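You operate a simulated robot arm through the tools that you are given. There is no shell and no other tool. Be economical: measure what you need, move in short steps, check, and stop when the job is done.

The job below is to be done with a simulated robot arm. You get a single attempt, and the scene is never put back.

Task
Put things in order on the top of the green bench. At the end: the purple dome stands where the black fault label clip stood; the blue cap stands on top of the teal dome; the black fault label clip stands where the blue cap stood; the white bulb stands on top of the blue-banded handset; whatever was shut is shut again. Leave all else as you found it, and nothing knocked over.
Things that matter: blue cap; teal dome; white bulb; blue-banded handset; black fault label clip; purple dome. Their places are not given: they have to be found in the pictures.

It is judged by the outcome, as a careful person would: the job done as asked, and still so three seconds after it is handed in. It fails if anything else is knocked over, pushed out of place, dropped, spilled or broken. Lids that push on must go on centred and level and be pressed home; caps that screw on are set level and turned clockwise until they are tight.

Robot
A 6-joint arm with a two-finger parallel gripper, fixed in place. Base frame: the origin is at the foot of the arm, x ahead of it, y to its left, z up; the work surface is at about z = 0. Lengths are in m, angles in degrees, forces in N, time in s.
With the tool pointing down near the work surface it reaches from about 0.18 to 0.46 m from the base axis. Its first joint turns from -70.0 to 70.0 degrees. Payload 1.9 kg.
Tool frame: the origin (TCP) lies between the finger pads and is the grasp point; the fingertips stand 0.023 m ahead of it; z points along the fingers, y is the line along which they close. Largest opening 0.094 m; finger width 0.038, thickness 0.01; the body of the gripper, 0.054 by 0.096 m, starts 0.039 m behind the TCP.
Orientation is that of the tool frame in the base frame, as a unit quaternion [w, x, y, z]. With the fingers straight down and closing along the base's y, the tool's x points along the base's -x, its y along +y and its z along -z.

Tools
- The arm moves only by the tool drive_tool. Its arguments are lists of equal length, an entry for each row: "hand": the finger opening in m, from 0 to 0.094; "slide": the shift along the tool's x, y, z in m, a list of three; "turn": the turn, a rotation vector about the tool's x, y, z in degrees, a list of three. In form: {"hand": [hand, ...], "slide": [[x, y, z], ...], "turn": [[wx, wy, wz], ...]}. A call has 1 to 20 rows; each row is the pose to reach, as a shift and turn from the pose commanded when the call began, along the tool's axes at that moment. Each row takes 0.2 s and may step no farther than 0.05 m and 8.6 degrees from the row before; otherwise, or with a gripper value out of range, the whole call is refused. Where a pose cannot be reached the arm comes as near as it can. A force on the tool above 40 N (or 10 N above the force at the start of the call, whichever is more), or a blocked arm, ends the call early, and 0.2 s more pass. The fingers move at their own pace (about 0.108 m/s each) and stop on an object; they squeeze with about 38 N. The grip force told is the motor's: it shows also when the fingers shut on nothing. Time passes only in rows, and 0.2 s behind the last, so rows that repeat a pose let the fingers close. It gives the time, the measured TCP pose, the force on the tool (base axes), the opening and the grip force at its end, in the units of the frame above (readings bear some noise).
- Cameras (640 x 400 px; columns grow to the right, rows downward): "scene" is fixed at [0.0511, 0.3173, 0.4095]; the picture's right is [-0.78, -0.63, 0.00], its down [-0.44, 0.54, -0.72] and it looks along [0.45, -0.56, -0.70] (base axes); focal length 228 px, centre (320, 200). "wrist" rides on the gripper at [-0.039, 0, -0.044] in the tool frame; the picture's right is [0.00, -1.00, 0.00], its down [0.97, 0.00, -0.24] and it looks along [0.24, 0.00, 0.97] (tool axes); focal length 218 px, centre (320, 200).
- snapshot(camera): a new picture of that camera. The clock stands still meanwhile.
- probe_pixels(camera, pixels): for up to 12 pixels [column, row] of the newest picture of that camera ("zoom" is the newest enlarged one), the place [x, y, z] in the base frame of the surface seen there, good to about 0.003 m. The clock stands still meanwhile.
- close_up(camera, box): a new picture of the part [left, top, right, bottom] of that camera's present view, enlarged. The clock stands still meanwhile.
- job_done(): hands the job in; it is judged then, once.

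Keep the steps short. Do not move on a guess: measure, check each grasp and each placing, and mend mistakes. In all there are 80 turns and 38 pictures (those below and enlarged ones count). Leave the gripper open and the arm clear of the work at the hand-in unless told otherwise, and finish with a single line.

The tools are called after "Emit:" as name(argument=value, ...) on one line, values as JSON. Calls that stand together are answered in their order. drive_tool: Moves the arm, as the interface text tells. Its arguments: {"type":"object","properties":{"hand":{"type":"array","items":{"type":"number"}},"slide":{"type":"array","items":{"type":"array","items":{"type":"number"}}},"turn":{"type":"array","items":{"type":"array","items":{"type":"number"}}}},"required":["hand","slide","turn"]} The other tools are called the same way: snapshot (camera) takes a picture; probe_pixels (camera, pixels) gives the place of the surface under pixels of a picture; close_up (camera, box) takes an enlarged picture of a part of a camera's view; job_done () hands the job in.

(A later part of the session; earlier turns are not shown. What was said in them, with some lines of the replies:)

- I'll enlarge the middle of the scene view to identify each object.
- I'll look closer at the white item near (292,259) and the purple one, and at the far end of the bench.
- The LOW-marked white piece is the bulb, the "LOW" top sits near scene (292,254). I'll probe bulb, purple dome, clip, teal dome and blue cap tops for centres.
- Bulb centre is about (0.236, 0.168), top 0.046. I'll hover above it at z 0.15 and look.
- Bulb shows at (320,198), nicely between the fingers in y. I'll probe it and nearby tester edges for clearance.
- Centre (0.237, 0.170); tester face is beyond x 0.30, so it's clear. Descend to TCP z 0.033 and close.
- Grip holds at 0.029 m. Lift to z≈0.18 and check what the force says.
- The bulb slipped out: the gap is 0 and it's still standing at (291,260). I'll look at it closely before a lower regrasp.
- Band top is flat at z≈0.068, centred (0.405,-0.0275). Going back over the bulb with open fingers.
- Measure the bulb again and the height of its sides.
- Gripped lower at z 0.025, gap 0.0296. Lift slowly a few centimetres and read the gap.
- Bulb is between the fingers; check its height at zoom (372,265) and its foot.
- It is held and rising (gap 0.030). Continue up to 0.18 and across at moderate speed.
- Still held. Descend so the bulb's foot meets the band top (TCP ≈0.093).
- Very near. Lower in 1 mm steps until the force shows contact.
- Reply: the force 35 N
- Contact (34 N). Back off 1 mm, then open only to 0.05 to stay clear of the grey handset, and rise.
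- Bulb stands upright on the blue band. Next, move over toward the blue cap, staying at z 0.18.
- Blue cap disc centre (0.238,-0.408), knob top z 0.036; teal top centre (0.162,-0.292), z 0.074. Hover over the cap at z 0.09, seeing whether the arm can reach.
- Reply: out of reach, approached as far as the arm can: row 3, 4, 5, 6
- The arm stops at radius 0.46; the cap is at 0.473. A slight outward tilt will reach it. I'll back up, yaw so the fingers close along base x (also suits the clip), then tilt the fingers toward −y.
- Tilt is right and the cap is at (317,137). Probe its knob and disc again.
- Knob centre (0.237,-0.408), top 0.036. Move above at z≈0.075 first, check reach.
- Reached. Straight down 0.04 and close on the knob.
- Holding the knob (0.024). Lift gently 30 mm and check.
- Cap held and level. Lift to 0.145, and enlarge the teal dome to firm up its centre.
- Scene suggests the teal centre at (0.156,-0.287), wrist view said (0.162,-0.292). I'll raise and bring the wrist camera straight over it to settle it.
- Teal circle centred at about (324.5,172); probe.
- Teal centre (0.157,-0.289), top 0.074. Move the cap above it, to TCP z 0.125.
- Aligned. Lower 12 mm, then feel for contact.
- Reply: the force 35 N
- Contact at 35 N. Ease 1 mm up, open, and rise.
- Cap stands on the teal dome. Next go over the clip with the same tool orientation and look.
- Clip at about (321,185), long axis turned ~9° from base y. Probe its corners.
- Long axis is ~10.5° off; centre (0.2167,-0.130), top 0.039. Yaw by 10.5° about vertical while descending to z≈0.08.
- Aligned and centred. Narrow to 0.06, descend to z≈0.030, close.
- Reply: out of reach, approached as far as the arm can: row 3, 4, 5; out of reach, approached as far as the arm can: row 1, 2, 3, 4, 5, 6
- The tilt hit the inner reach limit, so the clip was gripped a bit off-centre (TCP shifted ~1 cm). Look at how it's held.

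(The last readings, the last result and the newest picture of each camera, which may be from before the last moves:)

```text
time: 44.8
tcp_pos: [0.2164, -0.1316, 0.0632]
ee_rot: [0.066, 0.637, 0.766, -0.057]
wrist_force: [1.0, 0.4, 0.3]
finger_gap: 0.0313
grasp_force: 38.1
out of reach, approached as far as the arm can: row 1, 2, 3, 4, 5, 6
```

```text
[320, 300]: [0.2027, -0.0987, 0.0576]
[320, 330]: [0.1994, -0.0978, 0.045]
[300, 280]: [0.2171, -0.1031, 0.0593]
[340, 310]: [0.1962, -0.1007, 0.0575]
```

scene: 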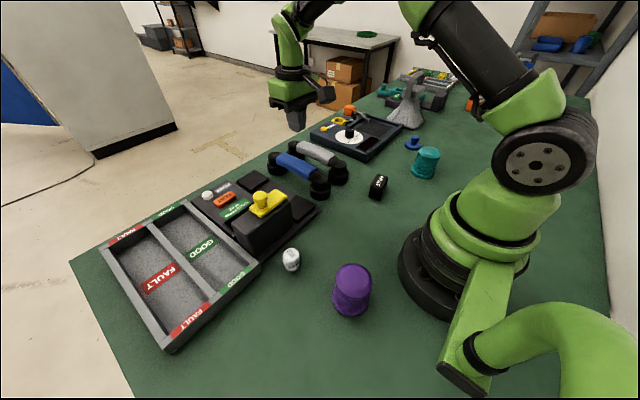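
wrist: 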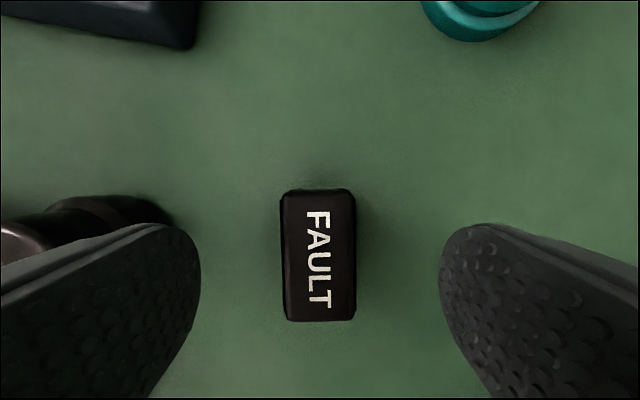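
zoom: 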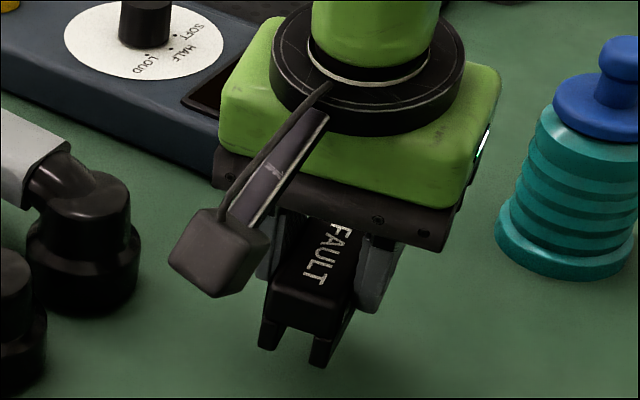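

Clip is held level, ~1 cm off along its length. Carry it out, past the teal dome at x 0.26, z 0.10, toward the cap's old place.

Emit:
drive_tool(hand=[0, 0, 0, 0, 0, 0, 0, 0], slide=[[-0.0355, 0.0131, -0.0209], [-0.0804, 0.0305, -0.0231], [-0.1191, 0.0232, -0.0163], [-0.1579, 0.0159, -0.0094], [-0.1966, 0.0086, -0.0026], [-0.2326, -0.0086, 0.0089], [-0.2588, -0.025, 0.0185], [-0.2588, -0.025, 0.0185]], turn=[[0, 0, 0], [0, 0, 0], [0, 0, 0], [0, 0, 0], [0, 0, 0], [0, 0, 0], [0, 0, 0], [0, 0, 0]])

Emit:
snapshot(camera="wrist")

```text
time: 46.6
tcp_pos: [0.242, -0.3901, 0.0922]
ee_rot: [0.068, 0.637, 0.766, -0.055]
wrist_force: [-0.1, -0.9, -1.1]
finger_gap: 0.031
grasp_force: 38.2
```

```text
9 pictures are left
```

wrist: 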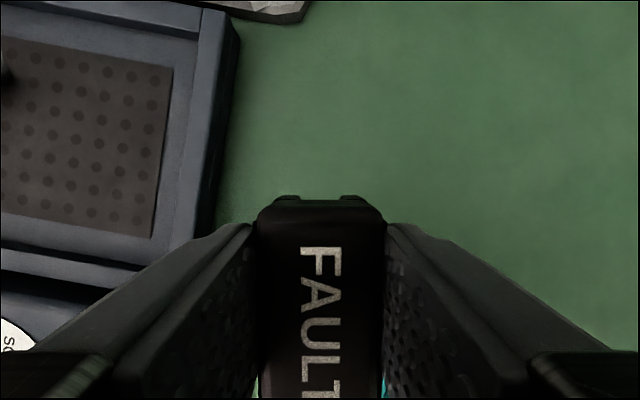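

Probe the clip's top to get its centre relative to the TCP.

Emit:
probe_pixels(camera="wrist", pixels=[[320, 212], [320, 235], [320, 300], [320, 360], [320, 394], [290, 198], [350, 198], [262, 230], [382, 230]])

Emit:
close_up(camera="scene", box=[372, 85, 468, 145])

```text
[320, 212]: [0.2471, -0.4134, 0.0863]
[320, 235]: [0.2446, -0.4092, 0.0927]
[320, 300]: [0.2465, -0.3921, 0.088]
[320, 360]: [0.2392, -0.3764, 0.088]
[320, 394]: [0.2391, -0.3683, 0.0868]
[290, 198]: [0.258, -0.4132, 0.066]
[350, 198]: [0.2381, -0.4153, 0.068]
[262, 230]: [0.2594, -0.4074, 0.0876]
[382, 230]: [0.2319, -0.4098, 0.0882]
```

```text
6.67 times, centred on (420, 115) of scene
```

zoom: 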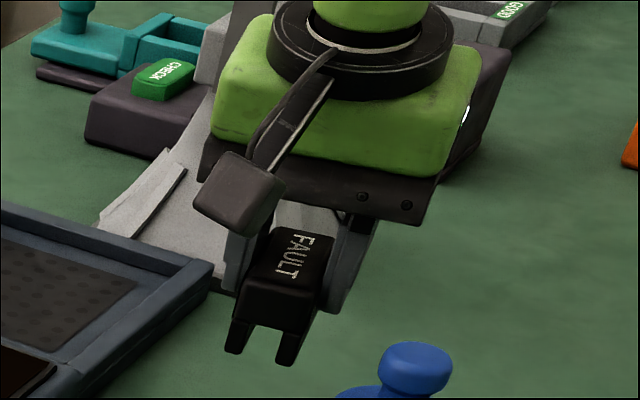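

Emit:
probe_pixels(camera="zoom", pixels=[[278, 285], [285, 300], [240, 275], [310, 300], [285, 240], [240, 345], [287, 360], [275, 240]])

```text
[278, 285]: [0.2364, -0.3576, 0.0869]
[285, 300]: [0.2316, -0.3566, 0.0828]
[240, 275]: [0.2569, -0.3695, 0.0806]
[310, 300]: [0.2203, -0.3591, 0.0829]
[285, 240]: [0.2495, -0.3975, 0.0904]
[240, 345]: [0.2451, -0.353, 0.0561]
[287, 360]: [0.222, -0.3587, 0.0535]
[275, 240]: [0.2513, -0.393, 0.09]
```

Clip centre sits 4.5 mm (+y) from the TCP. Lower to TCP (0.237,-0.413,0.055).

Emit:
drive_tool(hand=[0, 0, 0, 0], slide=[[-0.007, -0.0046, 0.015], [-0.012, -0.0092, 0.028], [-0.0146, -0.0092, 0.0403], [-0.0146, -0.0092, 0.0403]], turn=[[0, 0, 0], [0, 0, 0], [0, 0, 0], [0, 0, 0]])

```text
time: 47.6
tcp_pos: [0.2367, -0.4128, 0.0517]
ee_rot: [0.067, 0.637, 0.766, -0.055]
wrist_force: [0.2, 0.2, -0.1]
finger_gap: 0.0312
grasp_force: 38.2
```

In place; lower 7 mm then feel for the bench.

Emit:
drive_tool(hand=[0, 0, 0], slide=[[0.0006, 0, 0.0035], [0.0012, 0, 0.007], [0.0012, 0, 0.007]], turn=[[0, 0, 0], [0, 0, 0], [0, 0, 0]])

Emit:
drive_tool(hand=[0, 0], slide=[[0.0002, 0, 0.001], [0.0002, 0, 0.001]], turn=[[0, 0, 0], [0, 0, 0]])

Emit:
drive_tool(hand=[0, 0], slide=[[0.0002, 0, 0.001], [0.0002, 0, 0.001]], turn=[[0, 0, 0], [0, 0, 0]])

```text
time: 48.4
tcp_pos: [0.2369, -0.4113, 0.0441]
ee_rot: [0.068, 0.637, 0.766, -0.056]
wrist_force: [-0.3, 0.1, -0.3]
finger_gap: 0.0311
grasp_force: 37.8
```

```text
time: 49.0
tcp_pos: [0.236, -0.4129, 0.044]
ee_rot: [0.068, 0.636, 0.766, -0.055]
wrist_force: [-0.8, -0.8, -1.1]
finger_gap: 0.0309
grasp_force: 38.1
```

```text
time: 49.6
tcp_pos: [0.2362, -0.4126, 0.0431]
ee_rot: [0.069, 0.637, 0.766, -0.055]
wrist_force: [-0.6, -0.9, 0.2]
finger_gap: 0.0311
grasp_force: 37.8
```

Emit:
drive_tool(hand=[0, 0], slide=[[0.0002, 0, 0.001], [0.0002, 0, 0.001]], turn=[[0, 0, 0], [0, 0, 0]])

Emit:
drive_tool(hand=[0, 0], slide=[[0.0002, 0, 0.001], [0.0002, 0, 0.001]], turn=[[0, 0, 0], [0, 0, 0]])

```text
time: 50.2
tcp_pos: [0.2351, -0.4124, 0.0418]
ee_rot: [0.067, 0.637, 0.766, -0.056]
wrist_force: [0.9, -0.2, -0.2]
finger_gap: 0.0312
grasp_force: 38.0
```

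```text
time: 50.8
tcp_pos: [0.2359, -0.4123, 0.0403]
ee_rot: [0.068, 0.637, 0.766, -0.055]
wrist_force: [-0.1, 0.2, -0.4]
finger_gap: 0.0309
grasp_force: 38.1
```

Emit:
drive_tool(hand=[0, 0], slide=[[0.0002, 0, 0.001], [0.0002, 0, 0.001]], turn=[[0, 0, 0], [0, 0, 0]])

Emit:
drive_tool(hand=[0, 0], slide=[[0.0002, 0, 0.001], [0.0002, 0, 0.001]], turn=[[0, 0, 0], [0, 0, 0]])

```text
time: 51.4
tcp_pos: [0.2365, -0.4133, 0.0399]
ee_rot: [0.068, 0.638, 0.765, -0.054]
wrist_force: [-1.0, 2.4, 9.8]
finger_gap: 0.0309
grasp_force: 38.0
```

```text
time: 52.0
tcp_pos: [0.2364, -0.4132, 0.0397]
ee_rot: [0.07, 0.637, 0.766, -0.056]
wrist_force: [-1.5, 5.3, 26.2]
finger_gap: 0.0311
grasp_force: 37.6
```

Contact. Ease up 1 mm, open to 0.06 and rise.

Emit:
drive_tool(hand=[0, 0.036, 0.05, 0.06, 0.06, 0.06, 0.06, 0.06], slide=[[-0.0002, 0, -0.001], [-0.0002, 0, -0.001], [-0.0002, 0, -0.001], [-0.0002, 0, -0.001], [-0.002, 0, -0.012], [-0.006, 0, -0.035], [-0.012, 0, -0.07], [-0.0195, 0, -0.112]], turn=[[0, 0, 0], [0, 0, 0], [0, 0, 0], [0, 0, 0], [0, 0, 0], [0, 0, 0], [0, 0, 0], [0, 0, 0]])

Emit:
snapshot(camera="wrist")

Emit:
probe_pixels(camera="wrist", pixels=[[320, 230], [320, 250], [320, 210]])

```text
time: 53.8
tcp_pos: [0.2374, -0.4139, 0.1524]
ee_rot: [0.068, 0.636, 0.766, -0.054]
wrist_force: [-0.6, -0.5, 0.7]
finger_gap: 0.0601
grasp_force: 0.0
```

```text
7 pictures are left
```

wrist: 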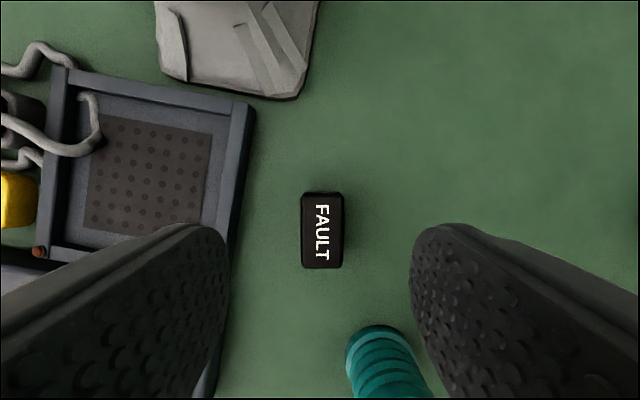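

```text
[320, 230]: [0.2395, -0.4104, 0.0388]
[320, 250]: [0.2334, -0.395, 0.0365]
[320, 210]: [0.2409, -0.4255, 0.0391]
```

Clip stands at about (0.238,-0.410), within 2 mm of the cap's old spot. Now raise, move inward and take out the tilt, then undo the yaw while swinging round.

Emit:
drive_tool(hand=[0.06, 0.06, 0.06, 0.06, 0.06], slide=[[0, 0, -0.04], [0.02, 0, -0.08], [0.06, 0, -0.08], [0.1, 0, -0.08], [0.1, 0, -0.08]], turn=[[0, 0, 0], [0, 0, 0], [0, 5, 0], [0, 10, 0], [0, 10, 0]])

```text
time: 55.0
tcp_pos: [0.2146, -0.3027, 0.2137]
ee_rot: [0.001, 0.639, 0.769, 0.001]
wrist_force: [-0.9, 0.2, 0.0]
finger_gap: 0.0601
grasp_force: 0.1
```

Level again. Swing to (0.285,-0.05) while yawing back to fingers-along-y.

Emit:
drive_tool(hand=[0.094, 0.094, 0.094, 0.094, 0.094, 0.094, 0.094, 0.094, 0.094, 0.094, 0.094], slide=[[0.0236, 0.0115, 0], [0.0471, 0.0231, 0], [0.0707, 0.0346, 0], [0.0942, 0.0462, 0], [0.1178, 0.0577, 0], [0.1413, 0.0692, 0], [0.1649, 0.0808, 0], [0.1884, 0.0923, 0], [0.212, 0.1039, 0], [0.2355, 0.1154, 0], [0.2355, 0.1154, 0]], turn=[[0, 0, -7.946], [0, 0, -15.89], [0, 0, -23.84], [0, 0, -31.78], [0, 0, -39.73], [0, 0, -47.68], [0, 0, -55.62], [0, 0, -63.57], [0, 0, -71.5], [0, 0, -79.46], [0, 0, -79.46]])

```text
time: 57.4
tcp_pos: [0.2845, -0.0499, 0.2137]
ee_rot: [0.0, -0.001, 1.0, 0.0]
wrist_force: [-0.3, 0.2, 0.2]
finger_gap: 0.0938
grasp_force: 0.1
```

Back to the plain orientation. Now approach above the purple dome and look.

Emit:
drive_tool(hand=[0.094, 0.094, 0.094, 0.094, 0.094, 0.094, 0.094], slide=[[0.02, 0.034, 0.004], [0.041, 0.068, 0.008], [0.062, 0.102, 0.012], [0.083, 0.136, 0.016], [0.104, 0.17, 0.02], [0.125, 0.203, 0.0237], [0.125, 0.203, 0.0237]], turn=[[0, 0, 0], [0, 0, 0], [0, 0, 0], [0, 0, 0], [0, 0, 0], [0, 0, 0], [0, 0, 0]])

Emit:
snapshot(camera="wrist")

```text
time: 59.0
tcp_pos: [0.1581, 0.1548, 0.1901]
ee_rot: [0.002, 0.001, 1.0, 0.0]
wrist_force: [0.3, 0.5, 0.0]
finger_gap: 0.0939
grasp_force: 0.1
```

```text
6 pictures are left
```

wrist: 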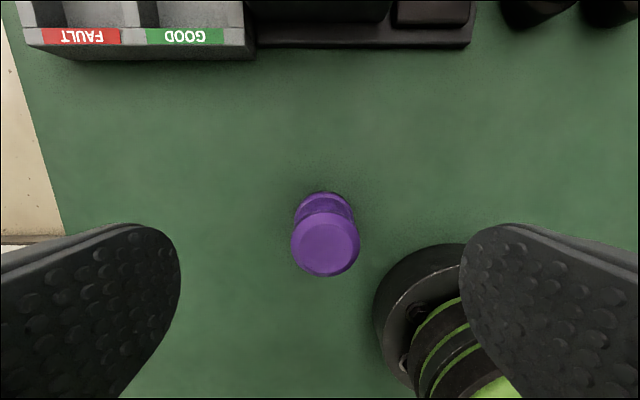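

Emit:
probe_pixels(camera="wrist", pixels=[[325, 243], [296, 243], [355, 243], [325, 218], [325, 270], [324, 196], [298, 207], [350, 207], [420, 260], [385, 290], [400, 340]])

```text
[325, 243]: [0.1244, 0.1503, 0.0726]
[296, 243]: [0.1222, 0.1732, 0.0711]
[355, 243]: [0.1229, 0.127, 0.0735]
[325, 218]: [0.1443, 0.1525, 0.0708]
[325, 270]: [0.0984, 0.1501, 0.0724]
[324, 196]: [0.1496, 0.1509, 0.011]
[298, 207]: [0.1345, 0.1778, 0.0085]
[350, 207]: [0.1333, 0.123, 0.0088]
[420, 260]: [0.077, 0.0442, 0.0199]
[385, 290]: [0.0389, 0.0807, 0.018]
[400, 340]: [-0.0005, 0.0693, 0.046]
```

Purple centre (0.1215,0.1505), top 0.073. Move above, descend to TCP z 0.045, without closing yet.

Emit:
drive_tool(hand=[0.094, 0.094, 0.094, 0.094, 0.094, 0.094], slide=[[0.0366, -0.0043, 0], [0.0366, -0.0043, 0.04], [0.0366, -0.0043, 0.08], [0.0366, -0.0043, 0.115], [0.0366, -0.0043, 0.145], [0.0366, -0.0043, 0.145]], turn=[[0, 0, 0], [0, 0, 0], [0, 0, 0], [0, 0, 0], [0, 0, 0], [0, 0, 0]])

```text
time: 60.4
tcp_pos: [0.1228, 0.151, 0.0467]
ee_rot: [0.001, -0.001, 1.0, 0.0]
wrist_force: [-0.1, 0.0, 0.4]
finger_gap: 0.0941
grasp_force: 0.0
```

Reached without contact. Close, then lift gently.

Emit:
drive_tool(hand=[0.04, 0.0, 0.0, 0.0], slide=[[0, 0, 0], [0, 0, 0], [0, 0, 0], [0, 0, 0]], turn=[[0, 0, 0], [0, 0, 0], [0, 0, 0], [0, 0, 0]])

Emit:
drive_tool(hand=[0, 0, 0, 0, 0, 0], slide=[[0, 0, -0.003], [0, 0, -0.006], [0, 0, -0.01], [0, 0, -0.015], [0, 0, -0.021], [0, 0, -0.028]], turn=[[0, 0, 0], [0, 0, 0], [0, 0, 0], [0, 0, 0], [0, 0, 0], [0, 0, 0]])

Emit:
close_up(camera="scene", box=[290, 220, 418, 330])

```text
time: 61.4
tcp_pos: [0.1229, 0.1527, 0.0469]
ee_rot: [0.001, 0.0, 1.0, 0.0]
wrist_force: [-0.3, 0.0, 0.7]
finger_gap: 0.0564
grasp_force: 38.0
```

```text
time: 62.8
tcp_pos: [0.1239, 0.1492, 0.0731]
ee_rot: [0.001, 0.0, 1.0, 0.001]
wrist_force: [0.4, -0.9, -0.9]
finger_gap: 0.0566
grasp_force: 37.5
```

```text
3.64 times, centred on (354, 275) of scene
```

zoom: 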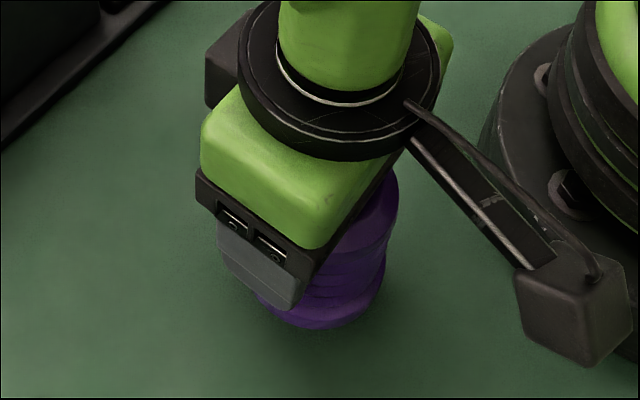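

Purple held at gap 0.0565. Carry it up and round in an arc to above the clip's old place (0.2167,-0.130).

Emit:
drive_tool(hand=[0, 0, 0, 0, 0, 0, 0, 0, 0, 0, 0], slide=[[0, 0, -0.035], [-0.02, -0.01, -0.07], [-0.05, -0.035, -0.08], [-0.08, -0.06, -0.08], [-0.105, -0.095, -0.08], [-0.12, -0.13, -0.08], [-0.125, -0.17, -0.08], [-0.12, -0.205, -0.08], [-0.11, -0.245, -0.08], [-0.095, -0.281, -0.08], [-0.095, -0.281, -0.08]], turn=[[0, 0, 0], [0, 0, 0], [0, 0, 0], [0, 0, 0], [0, 0, 0], [0, 0, 0], [0, 0, 0], [0, 0, 0], [0, 0, 0], [0, 0, 0], [0, 0, 0]])

Emit:
snapshot(camera="wrist")

```text
time: 65.2
tcp_pos: [0.2194, -0.132, 0.1544]
ee_rot: [0.001, -0.001, 1.0, 0.0]
wrist_force: [-0.2, 0.5, -1.9]
finger_gap: 0.0565
grasp_force: 38.2
```

```text
4 pictures are left
```

wrist: 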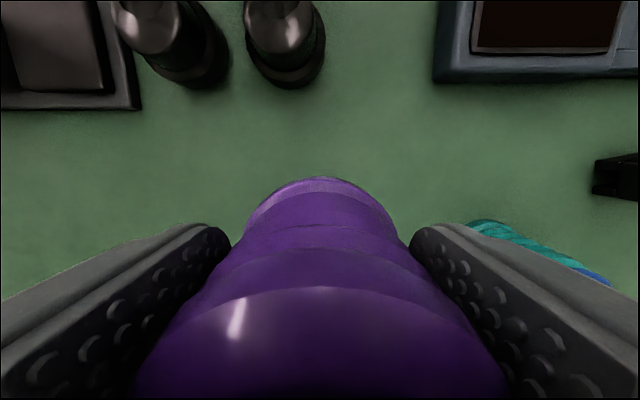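

Held upright. Descend to just above the bench (TCP ≈0.050).

Emit:
drive_tool(hand=[0, 0, 0, 0, 0, 0], slide=[[0.001, 0.001, 0.03], [0.001, 0.001, 0.06], [0.001, 0.001, 0.085], [0.001, 0.001, 0.098], [0.001, 0.001, 0.104], [0.001, 0.001, 0.104]], turn=[[0, 0, 0], [0, 0, 0], [0, 0, 0], [0, 0, 0], [0, 0, 0], [0, 0, 0]])

Emit:
drive_tool(hand=[0, 0], slide=[[0, 0, 0.001], [0, 0, 0.001]], turn=[[0, 0, 0], [0, 0, 0]])

Emit:
drive_tool(hand=[0, 0], slide=[[0, 0, 0.001], [0, 0, 0.001]], turn=[[0, 0, 0], [0, 0, 0]])

```text
time: 66.6
tcp_pos: [0.2204, -0.1303, 0.0503]
ee_rot: [0.002, 0.0, 1.0, 0.0]
wrist_force: [0.5, -0.7, 0.2]
finger_gap: 0.0563
grasp_force: 38.2
```

```text
time: 67.2
tcp_pos: [0.2187, -0.1303, 0.0488]
ee_rot: [0.001, 0.0, 1.0, 0.0]
wrist_force: [0.3, 1.2, -1.2]
finger_gap: 0.0566
grasp_force: 37.9
```

```text
time: 67.8
tcp_pos: [0.2204, -0.1313, 0.048]
ee_rot: [0.001, 0.0, 1.0, 0.0]
wrist_force: [0.6, 0.7, -0.5]
finger_gap: 0.0564
grasp_force: 38.1
```

Emit:
drive_tool(hand=[0, 0], slide=[[0, 0, 0.001], [0, 0, 0.001]], turn=[[0, 0, 0], [0, 0, 0]])

Emit:
drive_tool(hand=[0, 0], slide=[[0.001, 0, 0.001], [0.001, 0, 0.001]], turn=[[0, 0, 0], [0, 0, 0]])

```text
time: 68.4
tcp_pos: [0.2182, -0.1302, 0.046]
ee_rot: [0.001, 0.0, 1.0, 0.0]
wrist_force: [0.6, 0.0, -1.5]
finger_gap: 0.0564
grasp_force: 38.1
```

```text
time: 69.0
tcp_pos: [0.2184, -0.1306, 0.0461]
ee_rot: [0.003, 0.0, 1.0, -0.001]
wrist_force: [8.8, 5.6, 33.5]
finger_gap: 0.0566
grasp_force: 38.1
```

Contact at the expected height. Ease up 1 mm, open, rise clear.

Emit:
drive_tool(hand=[0, 0.062, 0.075, 0.08, 0.08, 0.08, 0.08, 0.08, 0.08], slide=[[0, 0, -0.001], [0, 0, -0.001], [0, 0, -0.001], [0, 0, -0.001], [0, 0, -0.015], [0, 0, -0.045], [0, 0, -0.09], [0, 0, -0.135], [0, 0, -0.17]], turn=[[0, 0, 0], [0, 0, 0], [0, 0, 0], [0, 0, 0], [0, 0, 0], [0, 0, 0], [0, 0, 0], [0, 0, 0], [0, 0, 0]])

Emit:
snapshot(camera="scene")

Emit:
snapshot(camera="wrist")

```text
time: 71.0
tcp_pos: [0.2146, -0.1317, 0.2148]
ee_rot: [0.001, 0.0, 1.0, 0.0]
wrist_force: [-0.2, -0.1, 0.1]
finger_gap: 0.0802
grasp_force: 0.0
```

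```text
3 pictures are left
```

scene: 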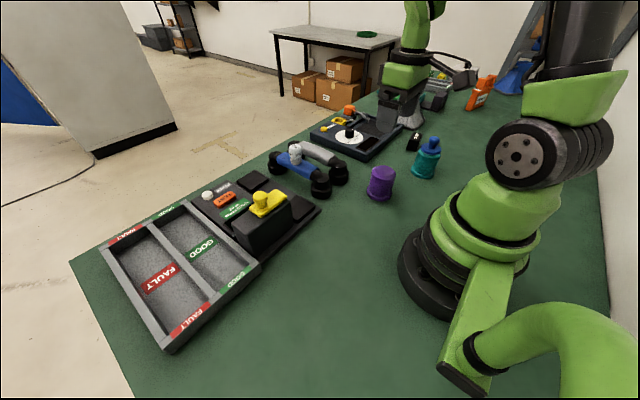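

```text
2 pictures are left
```

wrist: 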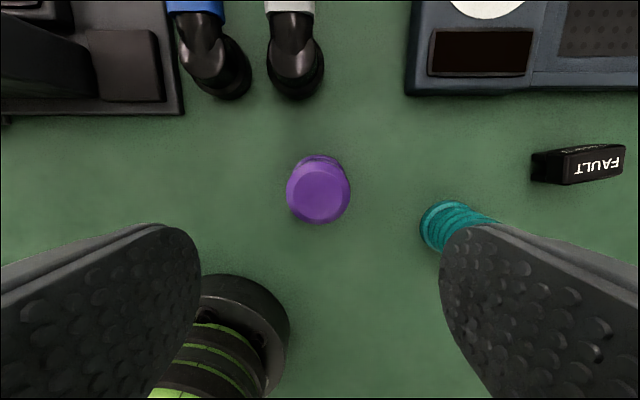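

Emit:
probe_pixels(camera="wrist", pixels=[[319, 193], [289, 193], [347, 193], [319, 172], [319, 216]])

Emit:
close_up(camera="scene", box=[260, 110, 460, 210])

```text
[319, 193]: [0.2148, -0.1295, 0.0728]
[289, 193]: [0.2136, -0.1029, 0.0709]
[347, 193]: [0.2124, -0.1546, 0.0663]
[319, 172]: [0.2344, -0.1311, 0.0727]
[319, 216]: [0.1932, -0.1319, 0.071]
```

```text
3.20 times, centred on (360, 160) of scene
```

zoom: 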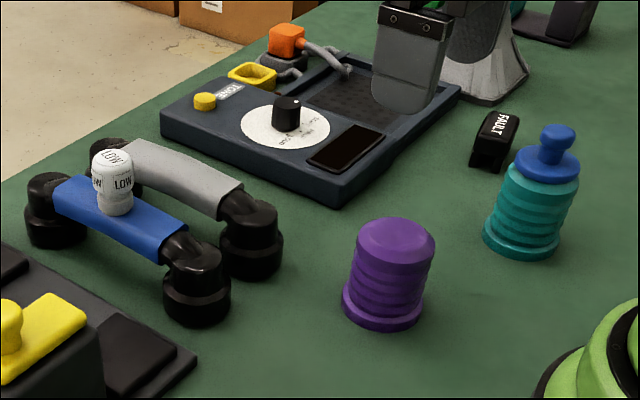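

Everything stands where asked: purple dome centred at (0.214,-0.130), within about 3 mm of the clip's old spot, and the bulb, cap and clip are upright. The gripper is open and clear, so I'm handing in.

Emit:
job_done()

```text
The job is handed in.
```

The bulb stands on the blue-banded handset, the cap on the teal dome, the clip within about 2 mm of the cap's old place and the purple dome within about 3 mm of the clip's; the bulb slipped from the first grasp but stayed upright, nothing shut was opened, and the job is handed in.
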